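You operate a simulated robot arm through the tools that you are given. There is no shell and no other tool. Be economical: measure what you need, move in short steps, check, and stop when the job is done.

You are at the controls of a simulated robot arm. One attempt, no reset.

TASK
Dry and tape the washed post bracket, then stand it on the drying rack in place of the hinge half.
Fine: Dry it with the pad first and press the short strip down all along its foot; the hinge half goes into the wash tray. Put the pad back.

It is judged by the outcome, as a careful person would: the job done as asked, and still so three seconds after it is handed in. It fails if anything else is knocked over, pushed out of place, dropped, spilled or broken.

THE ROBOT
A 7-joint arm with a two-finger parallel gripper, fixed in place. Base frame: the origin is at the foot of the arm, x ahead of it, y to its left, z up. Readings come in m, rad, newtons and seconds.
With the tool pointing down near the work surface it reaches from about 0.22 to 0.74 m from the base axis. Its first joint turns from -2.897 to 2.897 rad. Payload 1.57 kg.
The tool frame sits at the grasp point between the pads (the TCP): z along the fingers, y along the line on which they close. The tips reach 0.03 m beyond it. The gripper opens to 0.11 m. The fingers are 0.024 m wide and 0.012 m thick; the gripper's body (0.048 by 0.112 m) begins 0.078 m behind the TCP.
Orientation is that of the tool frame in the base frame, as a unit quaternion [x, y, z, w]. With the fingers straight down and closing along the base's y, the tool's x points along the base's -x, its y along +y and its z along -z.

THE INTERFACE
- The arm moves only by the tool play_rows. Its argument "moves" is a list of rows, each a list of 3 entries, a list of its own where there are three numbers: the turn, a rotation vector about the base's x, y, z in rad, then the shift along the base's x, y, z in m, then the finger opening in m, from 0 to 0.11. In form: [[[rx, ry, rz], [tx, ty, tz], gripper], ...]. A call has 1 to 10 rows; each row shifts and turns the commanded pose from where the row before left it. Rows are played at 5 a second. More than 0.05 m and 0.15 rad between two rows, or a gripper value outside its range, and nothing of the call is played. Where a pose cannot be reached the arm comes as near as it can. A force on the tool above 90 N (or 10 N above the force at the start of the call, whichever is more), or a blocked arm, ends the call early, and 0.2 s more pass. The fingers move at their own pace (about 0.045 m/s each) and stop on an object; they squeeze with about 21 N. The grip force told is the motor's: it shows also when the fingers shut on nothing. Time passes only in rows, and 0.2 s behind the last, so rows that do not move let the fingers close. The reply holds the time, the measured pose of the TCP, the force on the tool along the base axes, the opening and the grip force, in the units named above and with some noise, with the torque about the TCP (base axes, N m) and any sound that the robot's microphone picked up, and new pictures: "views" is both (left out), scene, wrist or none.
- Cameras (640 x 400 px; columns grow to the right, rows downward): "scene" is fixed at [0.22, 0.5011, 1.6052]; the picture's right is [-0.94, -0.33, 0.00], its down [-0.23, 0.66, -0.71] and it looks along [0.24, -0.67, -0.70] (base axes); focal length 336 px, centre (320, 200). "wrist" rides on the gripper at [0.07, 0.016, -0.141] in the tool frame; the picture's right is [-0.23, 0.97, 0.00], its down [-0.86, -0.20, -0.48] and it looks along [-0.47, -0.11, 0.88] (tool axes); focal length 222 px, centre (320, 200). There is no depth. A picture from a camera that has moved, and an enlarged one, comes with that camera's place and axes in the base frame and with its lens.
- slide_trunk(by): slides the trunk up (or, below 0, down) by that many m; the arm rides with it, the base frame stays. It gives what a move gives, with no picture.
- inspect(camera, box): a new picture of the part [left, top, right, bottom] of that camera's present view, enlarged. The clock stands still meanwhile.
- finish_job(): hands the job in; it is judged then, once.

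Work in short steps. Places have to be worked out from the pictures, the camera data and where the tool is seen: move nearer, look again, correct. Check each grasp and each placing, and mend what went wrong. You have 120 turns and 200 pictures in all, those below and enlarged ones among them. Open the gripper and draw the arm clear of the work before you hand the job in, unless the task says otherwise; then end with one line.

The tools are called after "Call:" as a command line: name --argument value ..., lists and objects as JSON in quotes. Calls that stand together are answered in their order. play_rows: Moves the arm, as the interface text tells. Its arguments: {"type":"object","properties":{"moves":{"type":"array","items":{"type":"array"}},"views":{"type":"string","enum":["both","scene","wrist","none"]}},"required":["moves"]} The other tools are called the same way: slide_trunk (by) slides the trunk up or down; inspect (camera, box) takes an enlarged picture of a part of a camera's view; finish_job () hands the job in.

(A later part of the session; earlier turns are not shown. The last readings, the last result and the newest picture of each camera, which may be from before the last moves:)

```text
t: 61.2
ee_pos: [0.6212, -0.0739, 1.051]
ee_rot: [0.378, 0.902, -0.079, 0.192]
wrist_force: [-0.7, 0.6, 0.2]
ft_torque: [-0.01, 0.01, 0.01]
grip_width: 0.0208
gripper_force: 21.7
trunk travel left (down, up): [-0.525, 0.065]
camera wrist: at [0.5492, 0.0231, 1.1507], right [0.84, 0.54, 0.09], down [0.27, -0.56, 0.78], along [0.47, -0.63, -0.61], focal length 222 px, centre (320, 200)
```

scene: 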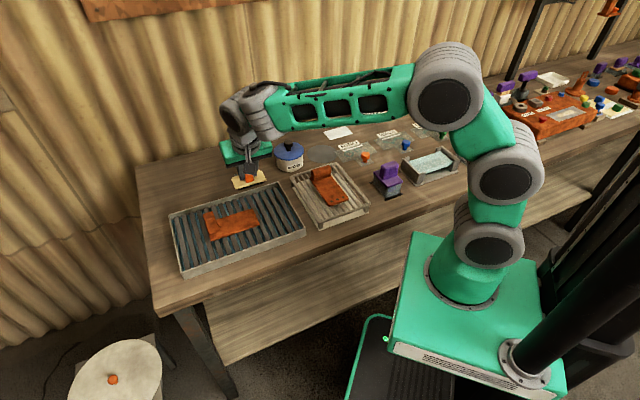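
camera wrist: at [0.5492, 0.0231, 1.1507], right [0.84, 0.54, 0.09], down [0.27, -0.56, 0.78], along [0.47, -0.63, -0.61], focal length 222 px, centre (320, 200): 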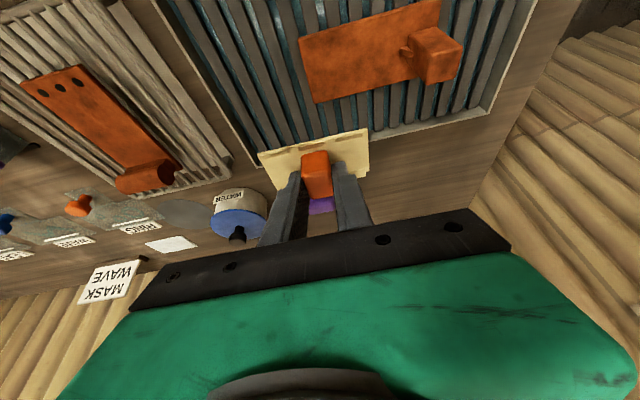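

Call:
inspect --camera "wrist" --box '[250, 0, 490, 150]'

Call:
inspect --camera "scene" --box '[170, 150, 310, 270]'

```text
2.67 times, centred on (370, 75) of wrist
camera zoom: at [0.5492, 0.0231, 1.1507], right [0.84, 0.54, 0.09], down [0.27, -0.56, 0.78], along [0.47, -0.63, -0.61], focal length 592 px, centre (187, 533)
```

zoom: 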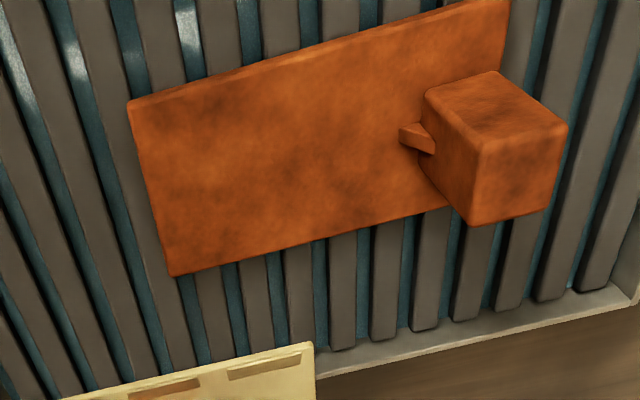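

```text
3.33 times, centred on (240, 210) of scene
camera zoom: at [0.22, 0.5011, 1.6052], right [-0.94, -0.33, 0.0], down [-0.23, 0.66, -0.71], along [0.24, -0.67, -0.7], focal length 1120 px, centre (587, 167)
```

zoom: 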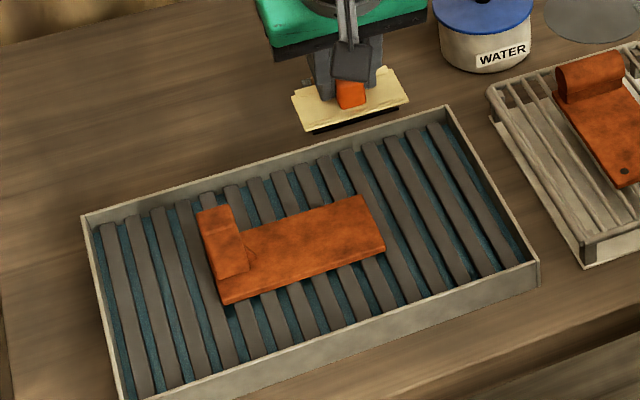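

Foot: near-end midpoint ≈ (0.618, −0.064), free length ≈ 0.10 m. Strip centre should be ≈ (0.652, −0.030), so TCP ≈ (0.645, −0.023). I move there and lower to 0.97.

Call:
play_rows --moves '[[[0, 0, 0], [0.0115, 0.0256, 0], 0.0], [[0, 0, 0], [0.012, 0.0256, 0], 0.0], [[0, 0, 0], [0, 0, -0.03], 0.0], [[0, 0, 0], [0, 0, -0.03], 0.0], [[0, 0, 0], [0, 0, -0.02], 0.0]]' --views "both"

Call:
inspect --camera "wrist" --box '[230, 60, 430, 220]'

Call:
inspect --camera "scene" --box '[170, 150, 310, 270]'

```text
t: 62.4
ee_pos: [0.6471, -0.0211, 0.9712]
ee_rot: [0.378, 0.902, -0.079, 0.193]
wrist_force: [-0.3, -0.4, -0.9]
ft_torque: [0.0, 0.04, 0.02]
grip_width: 0.0208
gripper_force: 21.3
trunk travel left (down, up): [-0.525, 0.065]
camera wrist: at [0.5741, 0.0744, 1.0714], right [0.84, 0.54, 0.1], down [0.27, -0.56, 0.79], along [0.47, -0.63, -0.61], focal length 222 px, centre (320, 200)
```

scene: 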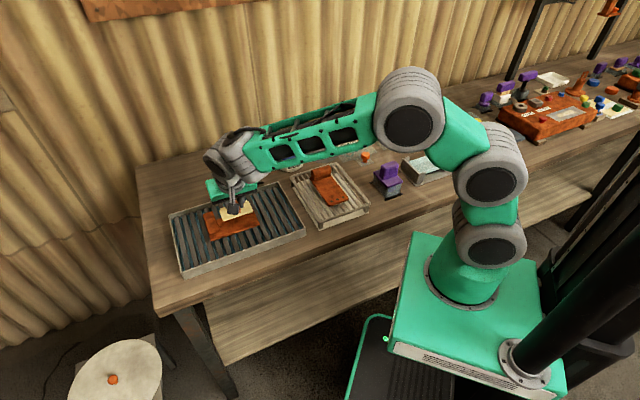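
wrist: 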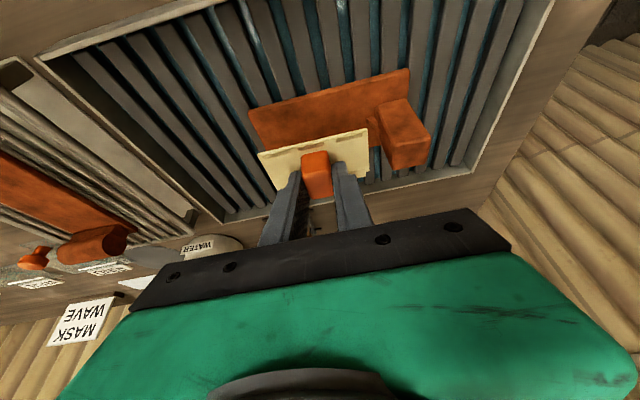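

```text
2.50 times, centred on (330, 140) of wrist
camera zoom: at [0.5741, 0.0744, 1.0714], right [0.84, 0.54, 0.1], down [0.27, -0.56, 0.79], along [0.47, -0.63, -0.61], focal length 555 px, centre (295, 350)
```

zoom: 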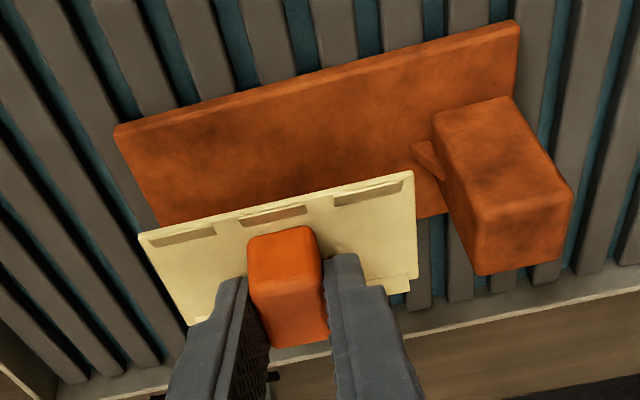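

```text
3.33 times, centred on (240, 210) of scene
camera zoom: at [0.22, 0.5011, 1.6052], right [-0.94, -0.33, 0.0], down [-0.23, 0.66, -0.71], along [0.24, -0.67, -0.7], focal length 1120 px, centre (587, 167)
```

zoom: 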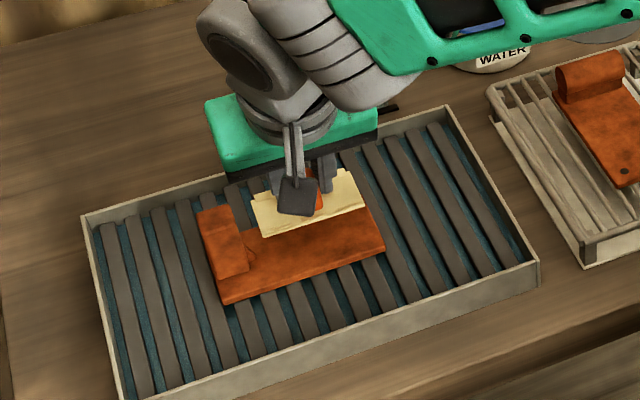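

Strip seems ~5 mm too near the post; I correct and lower to about 15 mm above contact to recheck.

Call:
play_rows --moves '[[[0, 0, 0], [-0.003, -0.003, -0.012], 0.0], [[0, 0, 0], [0, 0, -0.013], 0.0]]' --views "both"

Call:
inspect --camera "wrist" --box '[230, 60, 430, 220]'

Call:
inspect --camera "scene" --box '[170, 150, 310, 270]'

```text
t: 63.0
ee_pos: [0.6416, -0.0245, 0.9453]
ee_rot: [0.377, 0.902, -0.079, 0.192]
wrist_force: [0.2, -0.3, -1.5]
ft_torque: [0.0, 0.0, -0.01]
grip_width: 0.0214
gripper_force: 20.9
trunk travel left (down, up): [-0.525, 0.065]
camera wrist: at [0.5706, 0.0711, 1.0462], right [0.84, 0.54, 0.09], down [0.27, -0.56, 0.78], along [0.47, -0.63, -0.61], focal length 222 px, centre (320, 200)
```

scene: 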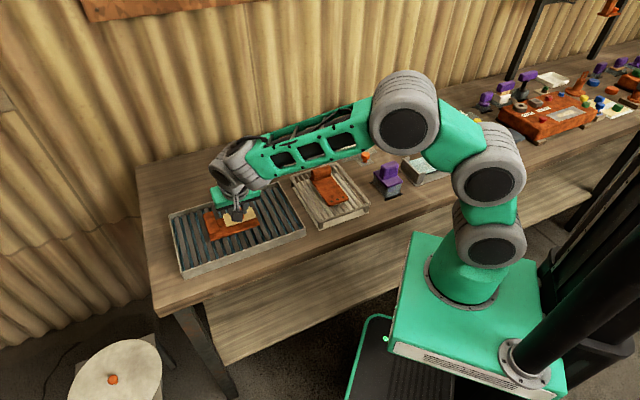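
wrist: 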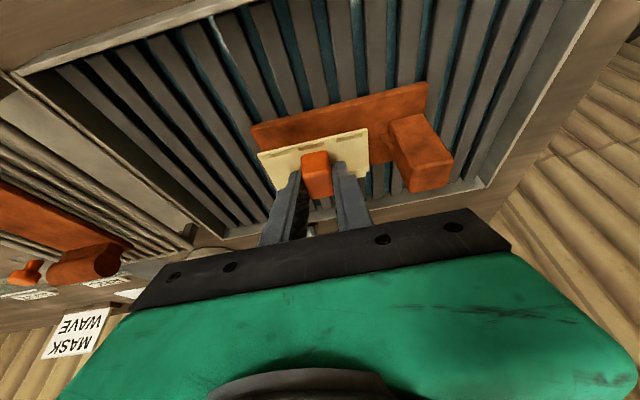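

```text
2.50 times, centred on (330, 140) of wrist
camera zoom: at [0.5706, 0.0711, 1.0462], right [0.84, 0.54, 0.09], down [0.27, -0.56, 0.78], along [0.47, -0.63, -0.61], focal length 555 px, centre (295, 350)
```

zoom: 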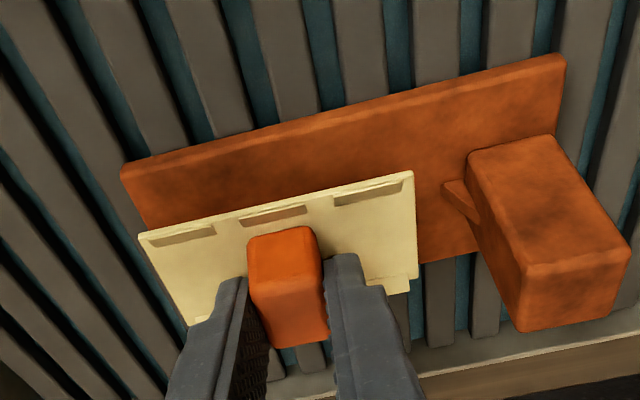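

```text
3.33 times, centred on (240, 210) of scene
camera zoom: at [0.22, 0.5011, 1.6052], right [-0.94, -0.33, 0.0], down [-0.23, 0.66, -0.71], along [0.24, -0.67, -0.7], focal length 1120 px, centre (587, 167)
```

zoom: 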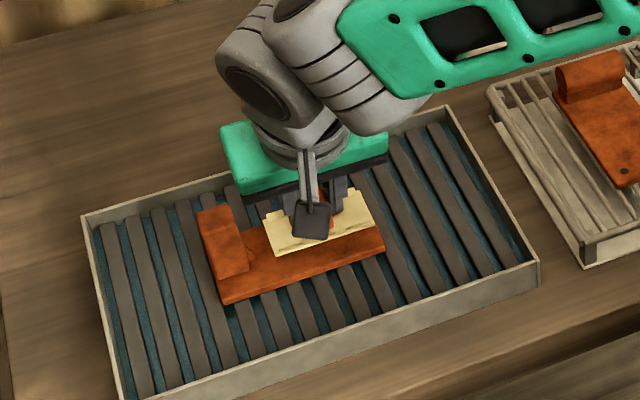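

Call:
play_rows --moves '[[[0, 0, 0], [-0.002, 0.006, -0.004], 0.0], [[0, 0, 0], [0, 0, -0.004], 0.0]]' --views "both"

Call:
inspect --camera "wrist" --box '[230, 60, 430, 220]'

Call:
inspect --camera "scene" --box '[200, 180, 280, 250]'

```text
t: 63.6
ee_pos: [0.6427, -0.0205, 0.9381]
ee_rot: [0.377, 0.902, -0.079, 0.193]
wrist_force: [-0.1, -0.5, -1.2]
ft_torque: [0.01, 0.02, -0.01]
grip_width: 0.021
gripper_force: 21.6
trunk travel left (down, up): [-0.525, 0.065]
camera wrist: at [0.5689, 0.077, 1.0379], right [0.84, 0.54, 0.1], down [0.27, -0.56, 0.79], along [0.47, -0.63, -0.61], focal length 222 px, centre (320, 200)
```

scene: 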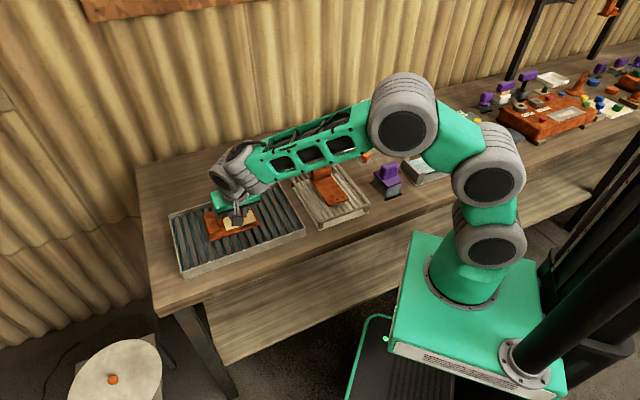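
wrist: 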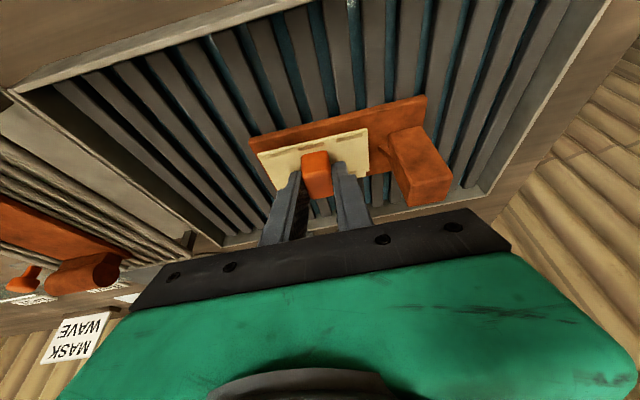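

```text
2.50 times, centred on (330, 140) of wrist
camera zoom: at [0.5689, 0.077, 1.0379], right [0.84, 0.54, 0.1], down [0.27, -0.56, 0.79], along [0.47, -0.63, -0.61], focal length 555 px, centre (295, 350)
```

zoom: 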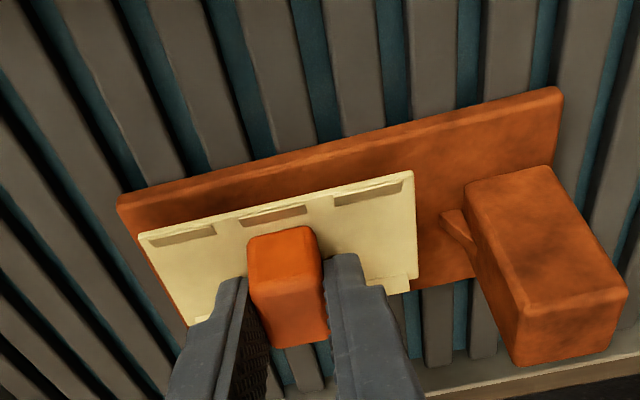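

```text
5.71 times, centred on (240, 215) of scene
camera zoom: at [0.22, 0.5011, 1.6052], right [-0.94, -0.33, 0.0], down [-0.23, 0.66, -0.71], along [0.24, -0.67, -0.7], focal length 1920 px, centre (777, 114)
```

zoom: 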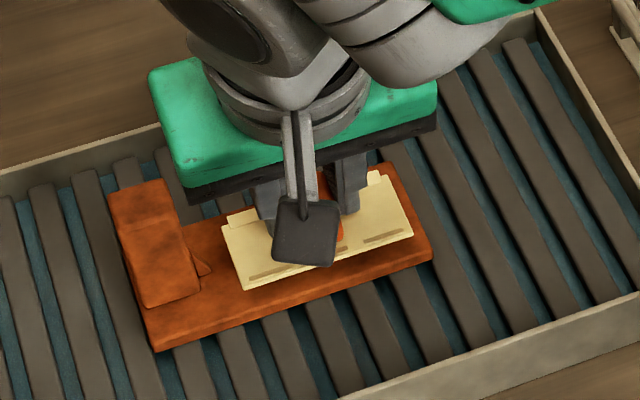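

Well centred over the free foot. Lower gently to contact.

Call:
play_rows --moves '[[[0, 0, 0], [0, 0, -0.003], 0.0], [[0, 0, 0], [0, 0, -0.002], 0.0]]' --views "none"

Call:
play_rows --moves '[[[0, 0, 0], [0, 0, -0.002], 0.0], [[0, 0, 0], [0, 0, -0.002], 0.0]]' --views "wrist"

Call:
inspect --camera "scene" --box '[200, 180, 280, 250]'

```text
t: 64.2
ee_pos: [0.6411, -0.0188, 0.9325]
ee_rot: [0.377, 0.903, -0.078, 0.193]
wrist_force: [-0.4, -0.5, 0.2]
ft_torque: [0.03, 0.03, -0.05]
grip_width: 0.0213
gripper_force: 21.1
trunk travel left (down, up): [-0.525, 0.065]
```

```text
t: 64.8
ee_pos: [0.6422, -0.0196, 0.9307]
ee_rot: [0.377, 0.902, -0.079, 0.193]
wrist_force: [-0.8, -0.6, 0.2]
ft_torque: [0.02, 0.0, 0.0]
grip_width: 0.0212
gripper_force: 20.8
trunk travel left (down, up): [-0.525, 0.065]
camera wrist: at [0.5689, 0.077, 1.0298], right [0.84, 0.54, 0.1], down [0.27, -0.56, 0.79], along [0.47, -0.63, -0.61], focal length 222 px, centre (320, 200)
```

wrist: 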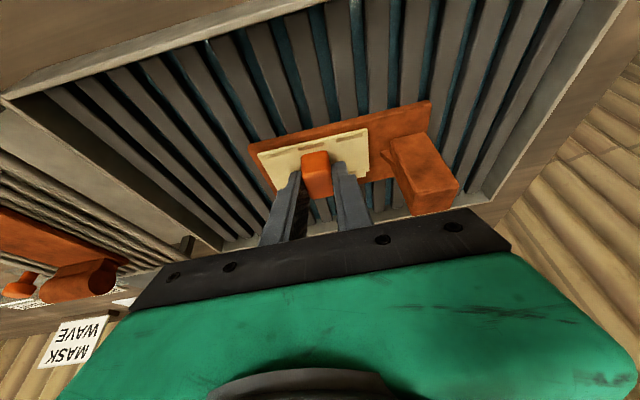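

```text
5.71 times, centred on (240, 215) of scene
camera zoom: at [0.22, 0.5011, 1.6052], right [-0.94, -0.33, 0.0], down [-0.23, 0.66, -0.71], along [0.24, -0.67, -0.7], focal length 1920 px, centre (777, 114)
```

zoom: 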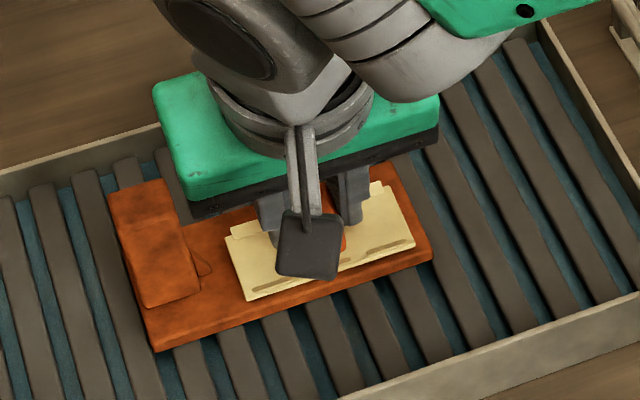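

Call:
play_rows --moves '[[[0, 0, 0], [0.001, -0.0015, -0.002], 0.0], [[0, 0, 0], [0, 0, -0.002], 0.0]]' --views "none"

Call:
play_rows --moves '[[[0, 0, 0], [0, 0, -0.0015], 0.0], [[0, 0, 0], [0, 0, -0.0015], 0.0]]' --views "none"

```text
t: 65.4
ee_pos: [0.6412, -0.02, 0.927]
ee_rot: [0.377, 0.902, -0.078, 0.195]
wrist_force: [-2.3, 3.1, 9.1]
ft_torque: [0.03, 0.25, -0.05]
grip_width: 0.0208
gripper_force: 21.0
trunk travel left (down, up): [-0.525, 0.065]
```

```text
t: 66.0
ee_pos: [0.6417, -0.0214, 0.9268]
ee_rot: [0.377, 0.902, -0.077, 0.197]
wrist_force: [-6.2, 6.2, 29.5]
ft_torque: [-0.03, 0.27, -0.05]
grip_width: 0.0211
gripper_force: 21.4
trunk travel left (down, up): [-0.525, 0.065]
```

The strip is on the foot and pressed (≈30 N). I look at it before releasing.

Call:
inspect --camera "wrist" --box '[230, 90, 430, 220]'

Call:
inspect --camera "scene" --box '[200, 180, 280, 250]'

```text
3.08 times, centred on (330, 155) of wrist
camera zoom: at [0.5687, 0.0757, 1.0269], right [0.84, 0.54, 0.1], down [0.26, -0.56, 0.79], along [0.48, -0.63, -0.61], focal length 684 px, centre (289, 338)
```

zoom: 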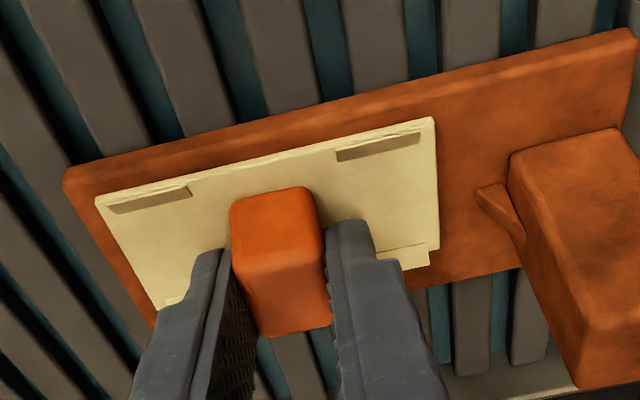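

```text
5.71 times, centred on (240, 215) of scene
camera zoom: at [0.22, 0.5011, 1.6052], right [-0.94, -0.33, 0.0], down [-0.23, 0.66, -0.71], along [0.24, -0.67, -0.7], focal length 1920 px, centre (777, 114)
```

zoom: 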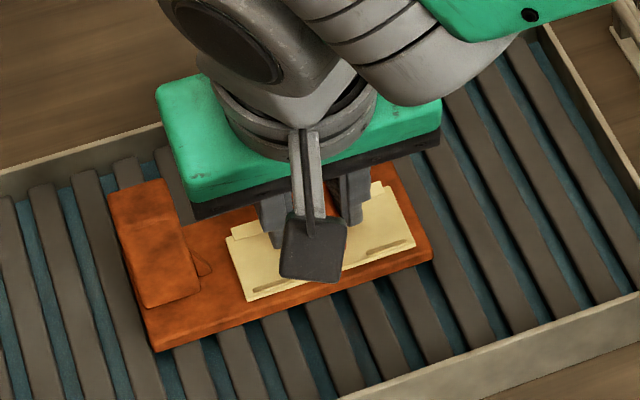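

The middle tabs went flat after pressing there, so the outer thirds each need pressing too. I ease the load, release the block and back off.

Call:
play_rows --moves '[[[0, 0, 0], [0, 0, 0.003], 0.0], [[0, 0, 0], [0, 0, 0], 0.05], [[0, 0, 0], [0, 0, 0], 0.05], [[0, 0, 0], [0, 0, 0], 0.05], [[0, 0, 0], [0, 0, 0.03], 0.05], [[0, 0, 0], [0, 0, 0.04], 0.05]]' --views "wrist"

Call:
inspect --camera "scene" --box '[200, 180, 280, 250]'

Call:
inspect --camera "wrist" --box '[230, 60, 430, 190]'

```text
t: 67.4
ee_pos: [0.6418, -0.0218, 0.9927]
ee_rot: [0.377, 0.903, -0.08, 0.192]
wrist_force: [0.5, -0.5, 0.1]
ft_torque: [-0.01, -0.01, -0.02]
grip_width: 0.0499
gripper_force: 0.1
trunk travel left (down, up): [-0.525, 0.065]
camera wrist: at [0.5702, 0.0742, 1.0939], right [0.84, 0.54, 0.09], down [0.27, -0.56, 0.78], along [0.47, -0.63, -0.61], focal length 222 px, centre (320, 200)
```

wrist: 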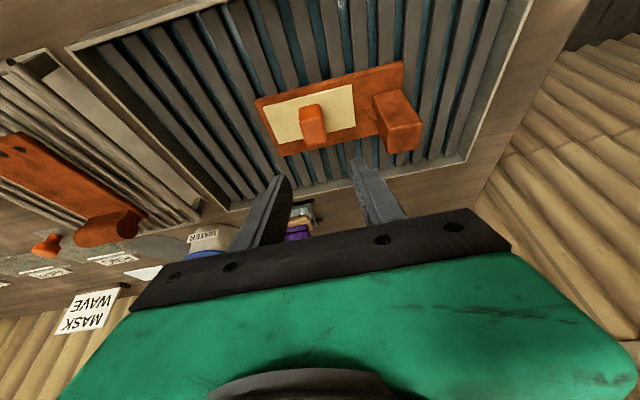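

```text
5.71 times, centred on (240, 215) of scene
camera zoom: at [0.22, 0.5011, 1.6052], right [-0.94, -0.33, 0.0], down [-0.23, 0.66, -0.71], along [0.24, -0.67, -0.7], focal length 1920 px, centre (777, 114)
```

zoom: 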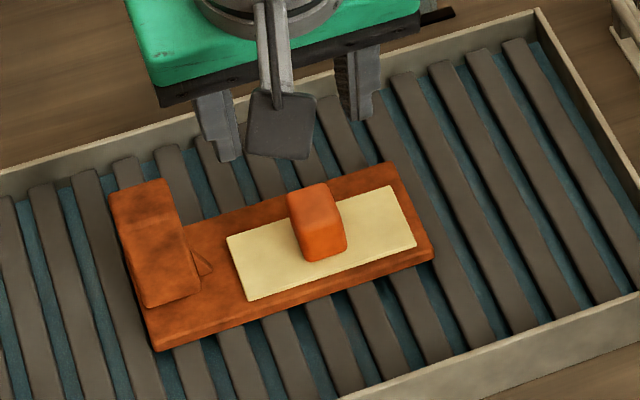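

```text
3.08 times, centred on (330, 125) of wrist
camera zoom: at [0.5702, 0.0742, 1.0939], right [0.84, 0.54, 0.09], down [0.27, -0.56, 0.78], along [0.47, -0.63, -0.61], focal length 684 px, centre (289, 431)
```

zoom: 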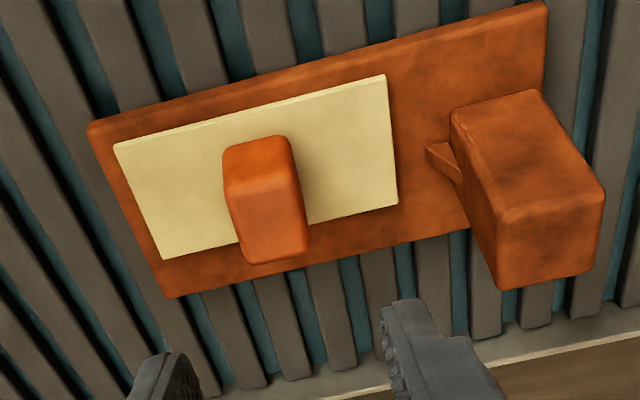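

All tabs now lie flat. To be sure the ends adhere, I straighten the tool, close the fingers and press each end lightly as well.

Call:
play_rows --moves '[[[0.099, 0.099, 0], [0, 0, 0], 0.0], [[0.099, 0.099, 0], [-0.007, -0.008, 0], 0.0], [[0.099, 0.099, 0], [-0.008, -0.016, 0], 0.0], [[0, 0, 0], [0, 0, -0.02], 0.0], [[0, 0, 0], [0, 0, -0.02], 0.0]]' --views "wrist"

Call:
inspect --camera "scene" --box '[200, 180, 280, 250]'

```text
t: 68.6
ee_pos: [0.6278, -0.0457, 0.9555]
ee_rot: [0.386, 0.923, 0.0, 0.0]
wrist_force: [-0.1, 0.0, 0.0]
ft_torque: [-0.02, 0.03, 0.04]
grip_width: 0.0
gripper_force: 21.4
trunk travel left (down, up): [-0.525, 0.065]
camera wrist: at [0.5913, 0.0146, 1.0965], right [0.85, 0.52, 0.0], down [0.46, -0.75, 0.48], along [0.25, -0.41, -0.88], focal length 222 px, centre (320, 200)
```

wrist: 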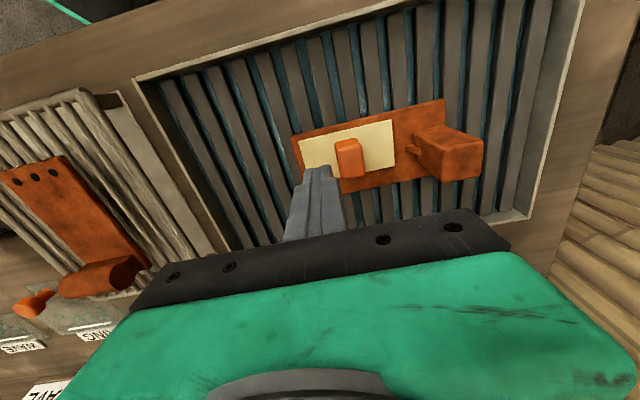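

```text
5.71 times, centred on (240, 215) of scene
camera zoom: at [0.22, 0.5011, 1.6052], right [-0.94, -0.33, 0.0], down [-0.23, 0.66, -0.71], along [0.24, -0.67, -0.7], focal length 1920 px, centre (777, 114)
```

zoom: 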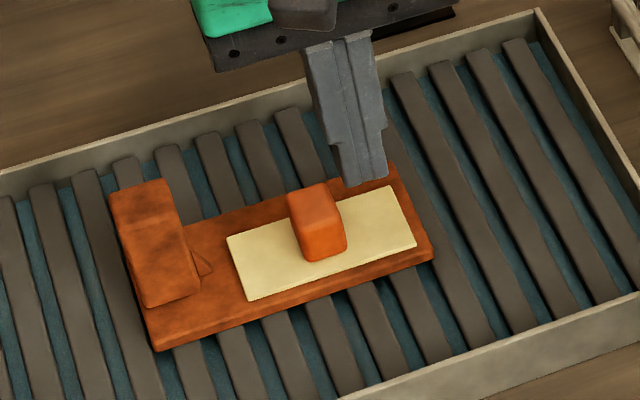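

Call:
play_rows --moves '[[[0, 0, 0], [-0.003, -0.007, -0.015], 0.0], [[0, 0, 0], [0, 0, -0.015], 0.0], [[0, 0, 0], [0, 0, -0.004], 0.0]]' --views "none"

Call:
inspect --camera "scene" --box '[200, 180, 280, 250]'

```text
t: 69.4
ee_pos: [0.6225, -0.053, 0.9225]
ee_rot: [0.386, 0.923, -0.001, 0.002]
wrist_force: [-4.1, 0.9, 14.3]
ft_torque: [0.08, 0.13, -0.03]
grip_width: 0.0
gripper_force: 21.2
trunk travel left (down, up): [-0.525, 0.065]
```

```text
5.71 times, centred on (240, 215) of scene
camera zoom: at [0.22, 0.5011, 1.6052], right [-0.94, -0.33, 0.0], down [-0.23, 0.66, -0.71], along [0.24, -0.67, -0.7], focal length 1920 px, centre (777, 114)
```

zoom: 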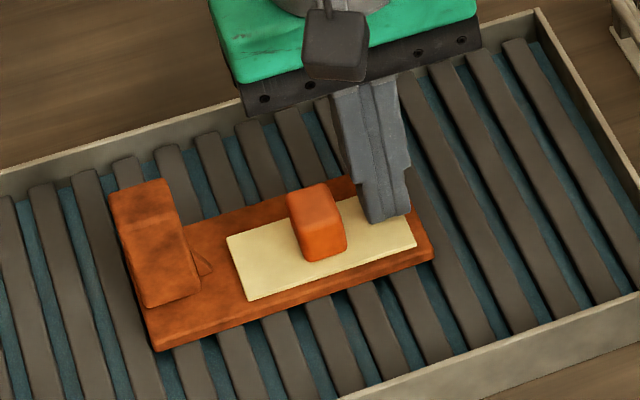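

Pressed at the near end (~14 N) with nothing moving. Now the other end, passing over the block.

Call:
play_rows --moves '[[[0, 0, 0], [0.002, 0.002, -0.001], 0.0], [[0, 0, 0], [0, 0, 0.03], 0.0], [[0, 0, 0], [0, 0, 0.03], 0.0], [[0, 0, 0], [0.022, 0.022, 0], 0.0], [[0, 0, 0], [0.022, 0.022, 0], 0.0], [[0, 0, 0], [0, 0, -0.02], 0.0], [[0, 0, 0], [0, 0, -0.015], 0.0]]' --views "none"

Call:
inspect --camera "scene" --box '[200, 180, 280, 250]'

Call:
inspect --camera "wrist" --box '[230, 60, 500, 240]'

```text
t: 71.0
ee_pos: [0.6687, -0.0059, 0.9445]
ee_rot: [0.386, 0.923, 0.0, 0.0]
wrist_force: [-0.3, -0.2, 1.7]
ft_torque: [-0.01, 0.01, 0.04]
grip_width: 0.0001
gripper_force: 20.7
trunk travel left (down, up): [-0.525, 0.065]
```

```text
5.71 times, centred on (240, 215) of scene
camera zoom: at [0.22, 0.5011, 1.6052], right [-0.94, -0.33, 0.0], down [-0.23, 0.66, -0.71], along [0.24, -0.67, -0.7], focal length 1920 px, centre (777, 114)
```

zoom: 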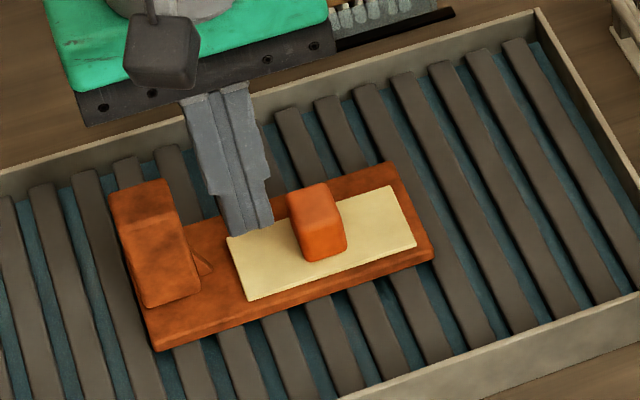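

```text
2.22 times, centred on (365, 150) of wrist
camera zoom: at [0.6336, 0.0541, 1.0865], right [0.85, 0.52, 0.0], down [0.46, -0.75, 0.48], along [0.25, -0.41, -0.88], focal length 494 px, centre (220, 311)
```

zoom: 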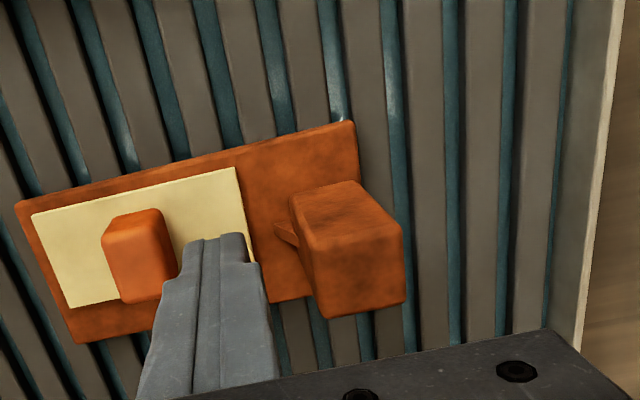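

Call:
play_rows --moves '[[[0, 0, 0], [-0.002, -0.002, -0.015], 0.0], [[0, 0, 0], [0, 0, -0.008], 0.0], [[0, 0, 0], [0, 0, -0.002], 0.0]]' --views "none"

Call:
play_rows --moves '[[[0, 0, 0], [0, 0, 0.03], 0.0], [[0, 0, 0], [0, 0, 0.04], 0.0], [[0, 0, 0], [-0.02, 0.02, 0.03], 0.0], [[0, 0, 0], [-0.03, -0.03, 0.02], 0.06], [[0, 0, 0], [-0.03, -0.03, 0.0], 0.08]]' --views "both"

Call:
inspect --camera "scene" --box '[200, 180, 280, 250]'

Call:
inspect --camera "scene" --box '[280, 150, 380, 237]'

```text
t: 71.8
ee_pos: [0.668, -0.0074, 0.9222]
ee_rot: [0.386, 0.923, 0.001, 0.002]
wrist_force: [-5.5, 0.5, 17.1]
ft_torque: [0.05, 0.19, -0.03]
grip_width: 0.0
gripper_force: 20.6
trunk travel left (down, up): [-0.525, 0.065]
```

```text
t: 73.0
ee_pos: [0.5894, -0.0504, 1.0399]
ee_rot: [0.386, 0.922, 0.0, 0.0]
wrist_force: [0.2, 0.3, 0.4]
ft_torque: [-0.01, 0.01, 0.03]
grip_width: 0.0482
gripper_force: 0.0
trunk travel left (down, up): [-0.525, 0.065]
camera wrist: at [0.5539, 0.0103, 1.1816], right [0.85, 0.52, 0.0], down [0.46, -0.75, 0.48], along [0.25, -0.41, -0.88], focal length 222 px, centre (320, 200)
```

scene: 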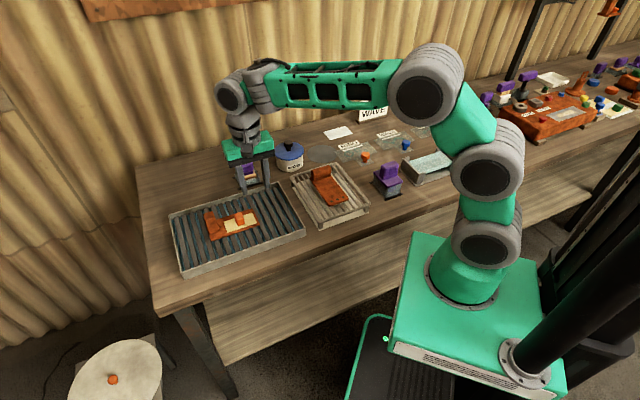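
wrist: 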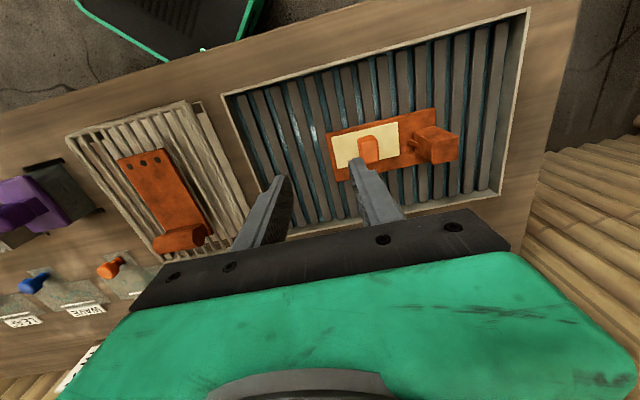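

```text
5.71 times, centred on (240, 215) of scene
camera zoom: at [0.22, 0.5011, 1.6052], right [-0.94, -0.33, 0.0], down [-0.23, 0.66, -0.71], along [0.24, -0.67, -0.7], focal length 1920 px, centre (777, 114)
```

zoom: 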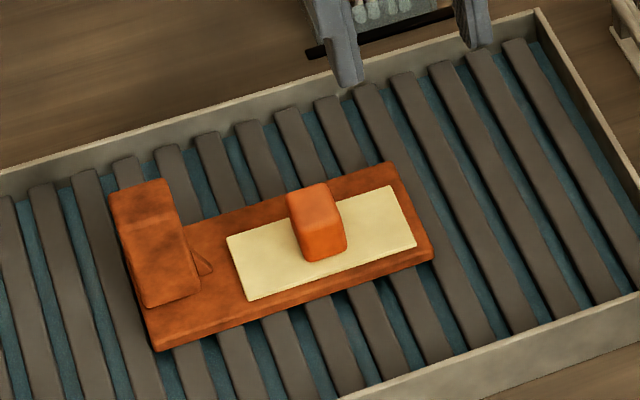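

```text
4.60 times, centred on (330, 194) of scene
camera zoom: at [0.22, 0.5011, 1.6052], right [-0.94, -0.33, 0.0], down [-0.23, 0.66, -0.71], along [0.24, -0.67, -0.7], focal length 1545 px, centre (274, 230)
```

zoom: 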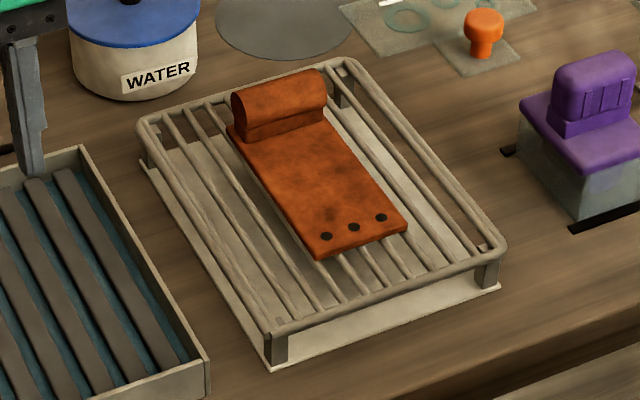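

Tape is on, all flat. Next: the hinge half (plate ≈0.139 × 0.063, long axis along e2) fits into the free end of the wash tray by a pure shift along +e1. I go above it to measure.

Call:
play_rows --moves '[[[0, 0, 0], [-0.025, -0.038, 0], 0.09], [[0, 0, 0], [-0.025, -0.038, 0], 0.09], [[0, 0, 0], [-0.025, -0.038, 0], 0.09], [[0, 0, 0], [-0.025, -0.038, 0], 0.09], [[0, 0, 0], [-0.024, -0.038, 0], 0.09]]' --views "wrist"

Call:
inspect --camera "wrist" --box '[220, 20, 440, 190]'

```text
t: 74.2
ee_pos: [0.4651, -0.2406, 1.0397]
ee_rot: [0.385, 0.923, 0.0, 0.0]
wrist_force: [-0.4, -0.1, 0.2]
ft_torque: [-0.01, 0.02, 0.0]
grip_width: 0.0901
gripper_force: 0.1
trunk travel left (down, up): [-0.525, 0.065]
camera wrist: at [0.4295, -0.1809, 1.1809], right [0.85, 0.52, 0.0], down [0.46, -0.75, 0.48], along [0.25, -0.41, -0.88], focal length 222 px, centre (320, 200)
```

wrist: 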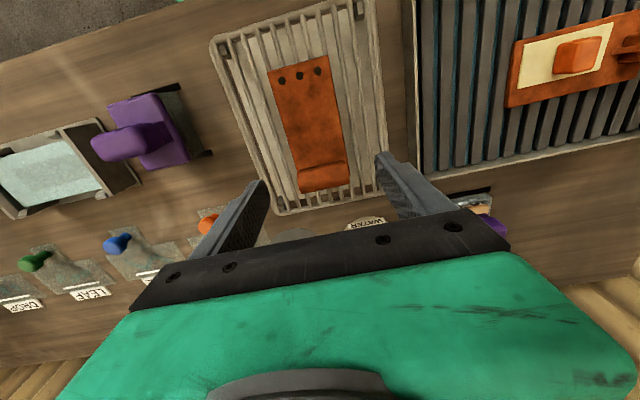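

```text
2.35 times, centred on (330, 105) of wrist
camera zoom: at [0.4295, -0.1809, 1.1809], right [0.85, 0.52, 0.0], down [0.46, -0.75, 0.48], along [0.25, -0.41, -0.88], focal length 523 px, centre (296, 424)
```

zoom: 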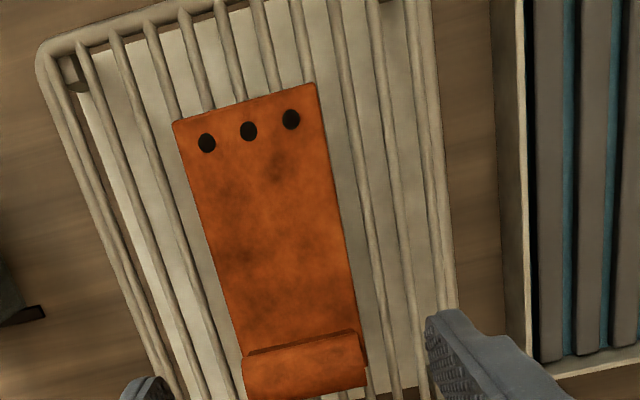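

Hinge plate: grip point ≈ (0.461, −0.243), top z ≈ 0.90. I centre and descend to TCP 0.935.

Call:
play_rows --moves '[[[0, 0, 0], [-0.0035, -0.0035, -0.035], 0.095], [[0, 0, 0], [0, 0, -0.04], 0.095], [[0, 0, 0], [0, 0, -0.03], 0.095]]' --views "wrist"

Call:
inspect --camera "wrist" --box '[200, 60, 440, 240]'

Call:
inspect --camera "scene" --box '[280, 140, 380, 227]'

```text
t: 75.0
ee_pos: [0.4615, -0.243, 0.9324]
ee_rot: [0.386, 0.923, 0.0, 0.0]
wrist_force: [-0.2, -0.8, -0.8]
ft_torque: [-0.04, -0.02, 0.01]
grip_width: 0.0952
gripper_force: 0.0
trunk travel left (down, up): [-0.525, 0.065]
camera wrist: at [0.4249, -0.1821, 1.0748], right [0.85, 0.52, 0.0], down [0.46, -0.75, 0.48], along [0.25, -0.41, -0.88], focal length 222 px, centre (320, 200)
```

wrist: 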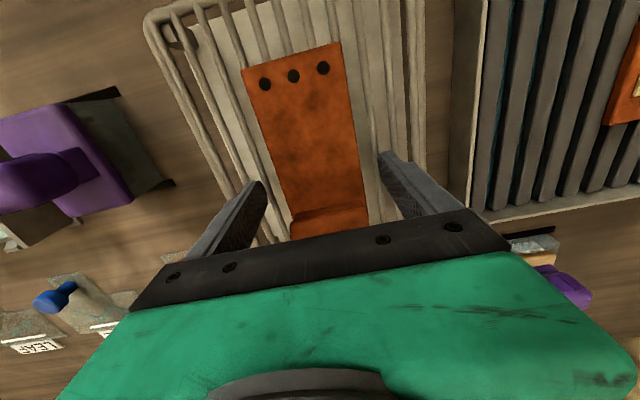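

```text
2.22 times, centred on (320, 150) of wrist
camera zoom: at [0.4249, -0.1821, 1.0748], right [0.85, 0.52, 0.0], down [0.46, -0.75, 0.48], along [0.25, -0.41, -0.88], focal length 494 px, centre (320, 311)
```

zoom: 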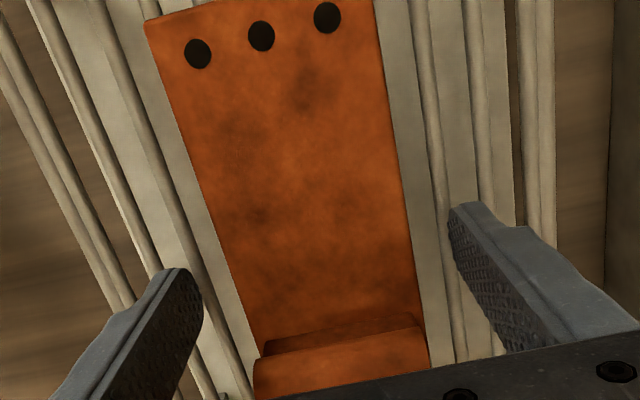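

```text
4.60 times, centred on (330, 184) of scene
camera zoom: at [0.22, 0.5011, 1.6052], right [-0.94, -0.33, 0.0], down [-0.23, 0.66, -0.71], along [0.24, -0.67, -0.7], focal length 1545 px, centre (274, 276)
```

zoom: 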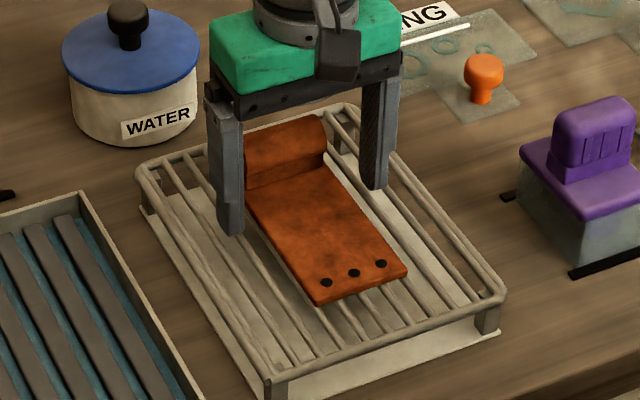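

Call:
play_rows --moves '[[[0, 0, 0], [0, 0, -0.005], 0.095], [[0, 0, 0], [0, 0, -0.004], 0.095]]' --views "none"

Call:
inspect --camera "scene" --box '[290, 150, 370, 220]'

```text
t: 75.6
ee_pos: [0.4606, -0.2428, 0.9295]
ee_rot: [0.385, 0.923, -0.002, 0.004]
wrist_force: [-4.2, 4.3, 26.3]
ft_torque: [-0.62, 1.32, -0.21]
grip_width: 0.0953
gripper_force: 0.5
trunk travel left (down, up): [-0.525, 0.065]
```

```text
5.71 times, centred on (330, 185) of scene
camera zoom: at [0.22, 0.5011, 1.6052], right [-0.94, -0.33, 0.0], down [-0.23, 0.66, -0.71], along [0.24, -0.67, -0.7], focal length 1920 px, centre (263, 286)
```

zoom: 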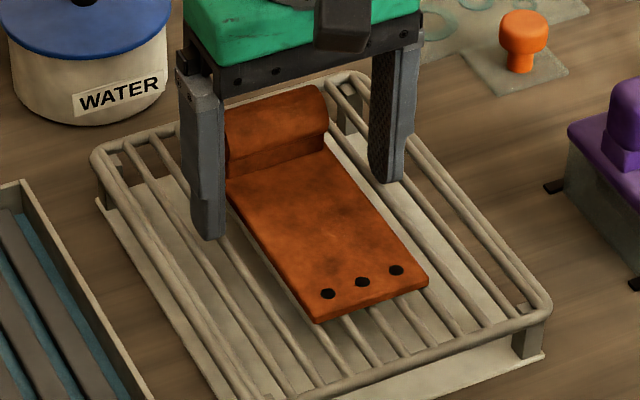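

Tips touched the rack bars (z ≈ 0.90). I raise ~2 mm clear of the bars and close on the plate edges.

Call:
play_rows --moves '[[[0, 0, 0], [0, 0, 0.008], 0.095], [[0, 0, 0], [0, 0, 0], 0.07], [[0, 0, 0], [0, 0, 0], 0.05], [[0, 0, 0], [0, 0, 0], 0.0], [[0, 0, 0], [0, 0, 0], 0.0]]' --views "none"

Call:
inspect --camera "scene" --box '[290, 150, 370, 220]'

```text
t: 76.8
ee_pos: [0.4598, -0.2411, 0.9343]
ee_rot: [0.385, 0.923, 0.001, -0.001]
wrist_force: [1.3, 0.1, 0.0]
ft_torque: [0.04, 0.04, 0.01]
grip_width: 0.0677
gripper_force: 21.7
trunk travel left (down, up): [-0.525, 0.065]
```

```text
5.71 times, centred on (330, 185) of scene
camera zoom: at [0.22, 0.5011, 1.6052], right [-0.94, -0.33, 0.0], down [-0.23, 0.66, -0.71], along [0.24, -0.67, -0.7], focal length 1920 px, centre (263, 286)
```

zoom: 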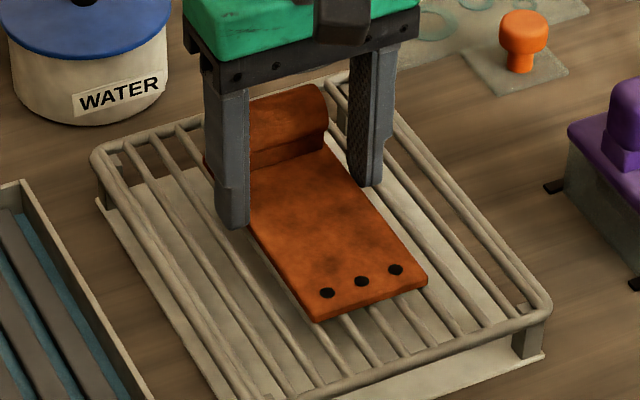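

Gripped across 0.068 m. Test lift by 15 mm.

Call:
play_rows --moves '[[[0, 0, 0], [0, 0, 0.005], 0.0], [[0, 0, 0], [0, 0, 0.01], 0.0], [[0, 0, 0], [0, 0, 0.02], 0.0]]' --views "wrist"

Call:
inspect --camera "scene" --box '[290, 140, 370, 210]'

```text
t: 77.6
ee_pos: [0.4597, -0.2417, 0.9682]
ee_rot: [0.386, 0.923, 0.0, 0.0]
wrist_force: [0.8, 0.9, -6.5]
ft_torque: [0.06, 0.04, 0.0]
grip_width: 0.0675
gripper_force: 20.7
trunk travel left (down, up): [-0.525, 0.065]
camera wrist: at [0.4251, -0.1808, 1.1102], right [0.85, 0.52, 0.0], down [0.46, -0.75, 0.48], along [0.25, -0.41, -0.88], focal length 222 px, centre (320, 200)
```

wrist: 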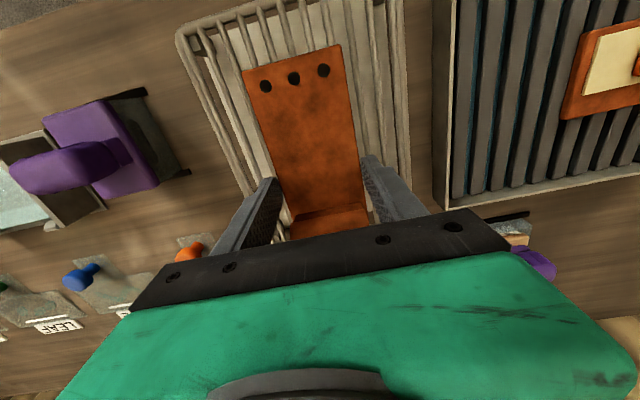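

```text
5.71 times, centred on (330, 175) of scene
camera zoom: at [0.22, 0.5011, 1.6052], right [-0.94, -0.33, 0.0], down [-0.23, 0.66, -0.71], along [0.24, -0.67, -0.7], focal length 1920 px, centre (263, 343)
```

zoom: 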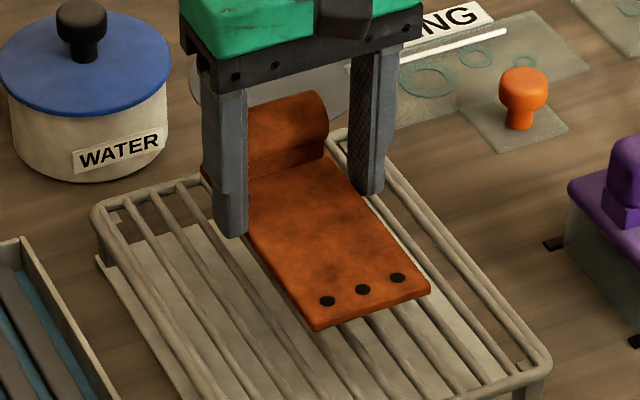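

Held level (≈6.5 N), but the free end of the tray (~0.10 m) is too tight for plate plus fingers beside the bracket. I set the hinge back down and will first shift the bracket a few cm within the tray.

Call:
play_rows --moves '[[[0, 0, 0], [0, 0, -0.02], 0.0], [[0, 0, 0], [0, 0, -0.01], 0.0], [[0, 0, 0], [0, 0, -0.004], 0.0], [[0, 0, 0], [0, 0, 0], 0.0]]' --views "none"

```text
t: 78.6
ee_pos: [0.4608, -0.2413, 0.9339]
ee_rot: [0.386, 0.922, 0.0, -0.001]
wrist_force: [0.6, 0.6, -6.1]
ft_torque: [0.05, 0.02, -0.04]
grip_width: 0.068
gripper_force: 21.1
trunk travel left (down, up): [-0.525, 0.065]
```

Call:
play_rows --moves '[[[0, 0, 0], [0, 0, -0.0015], 0.0], [[0, 0, 0], [0, 0, -0.001], 0.0]]' --views "none"

```text
t: 79.2
ee_pos: [0.4607, -0.2415, 0.9339]
ee_rot: [0.387, 0.922, 0.0, 0.0]
wrist_force: [-1.7, 2.7, 4.3]
ft_torque: [0.41, 0.55, 0.01]
grip_width: 0.068
gripper_force: 21.2
trunk travel left (down, up): [-0.525, 0.065]
```

Call:
play_rows --moves '[[[0, 0, 0], [0, 0, 0], 0.095], [[0, 0, 0], [0, 0, 0], 0.095], [[0, 0, 0], [0, 0, 0.03], 0.1], [[0, 0, 0], [0, 0, 0.045], 0.1], [[0, 0, 0], [0, 0, 0.045], 0.1], [[0, 0, 0.143], [0.025, 0.028, 0], 0.1], [[0, 0, 0.143], [0.025, 0.028, 0], 0.1], [[0, 0, 0.143], [0.025, 0.028, 0], 0.1], [[0, 0, 0.143], [0.025, 0.028, 0], 0.1], [[0, 0, 0.143], [0.025, 0.028, 0], 0.1]]' --views "none"

Call:
play_rows --moves '[[[0, 0, 0.143], [0.02, 0.025, 0], 0.1], [[0, 0, 0.143], [0.02, 0.025, 0], 0.1], [[0, 0, 0.143], [0.02, 0.025, 0], 0.1], [[0, 0, 0.143], [0.02, 0.022, 0], 0.1], [[0, 0, 0.143], [0.012, 0, 0], 0.1], [[0, 0, 0.143], [0, 0, 0], 0.1]]' --views "both"

Call:
inspect --camera "wrist" --box '[200, 40, 440, 220]'

Call:
inspect --camera "scene" --box '[190, 140, 370, 260]'

```text
t: 81.4
ee_pos: [0.586, -0.0981, 1.0504]
ee_rot: [0.038, 0.999, 0.0, 0.0]
wrist_force: [0.7, 0.9, 0.9]
ft_torque: [0.0, -0.05, -0.01]
grip_width: 0.1001
gripper_force: 0.0
trunk travel left (down, up): [-0.525, 0.065]
```

```text
t: 82.8
ee_pos: [0.678, -0.0035, 1.0528]
ee_rot: [-0.381, 0.925, 0.001, -0.001]
wrist_force: [-0.4, 0.5, -0.5]
ft_torque: [0.01, 0.01, -0.02]
grip_width: 0.1003
gripper_force: 0.1
trunk travel left (down, up): [-0.525, 0.065]
camera wrist: at [0.6186, -0.0424, 1.1947], right [-0.53, 0.85, 0.0], down [0.75, 0.46, 0.48], along [0.41, 0.25, -0.88], focal length 222 px, centre (320, 200)
```

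scene: 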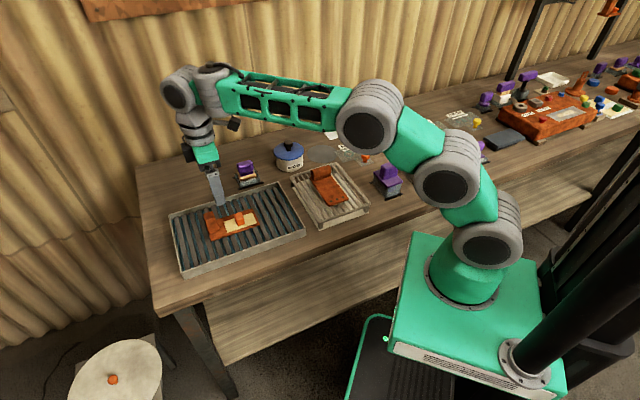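
wrist: 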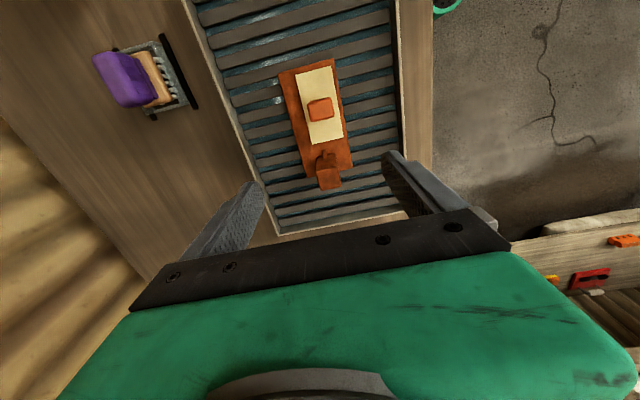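

```text
2.22 times, centred on (320, 130) of wrist
camera zoom: at [0.6186, -0.0424, 1.1947], right [-0.53, 0.85, 0.0], down [0.75, 0.46, 0.48], along [0.41, 0.25, -0.88], focal length 494 px, centre (320, 356)
```

zoom: 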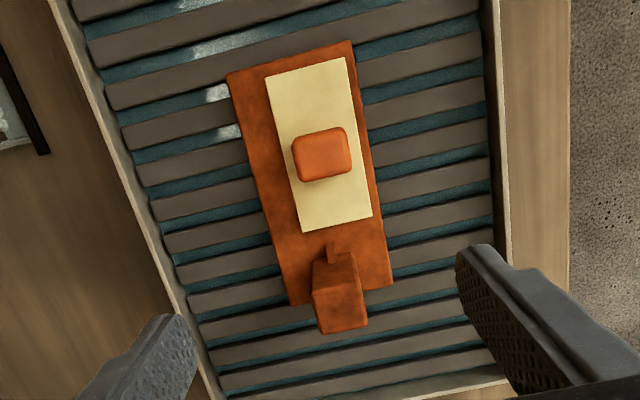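

```text
3.33 times, centred on (280, 200) of scene
camera zoom: at [0.22, 0.5011, 1.6052], right [-0.94, -0.33, 0.0], down [-0.23, 0.66, -0.71], along [0.24, -0.67, -0.7], focal length 1120 px, centre (453, 200)
```

zoom: 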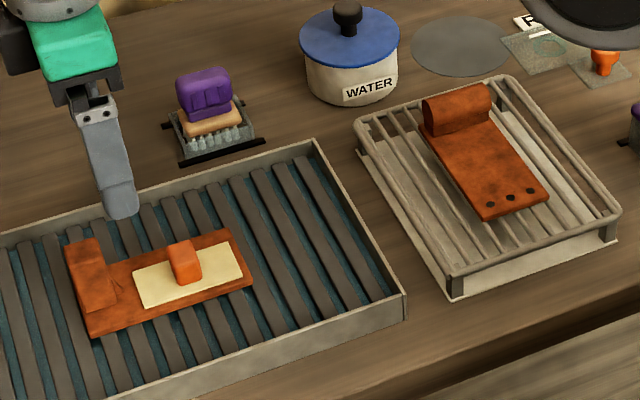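

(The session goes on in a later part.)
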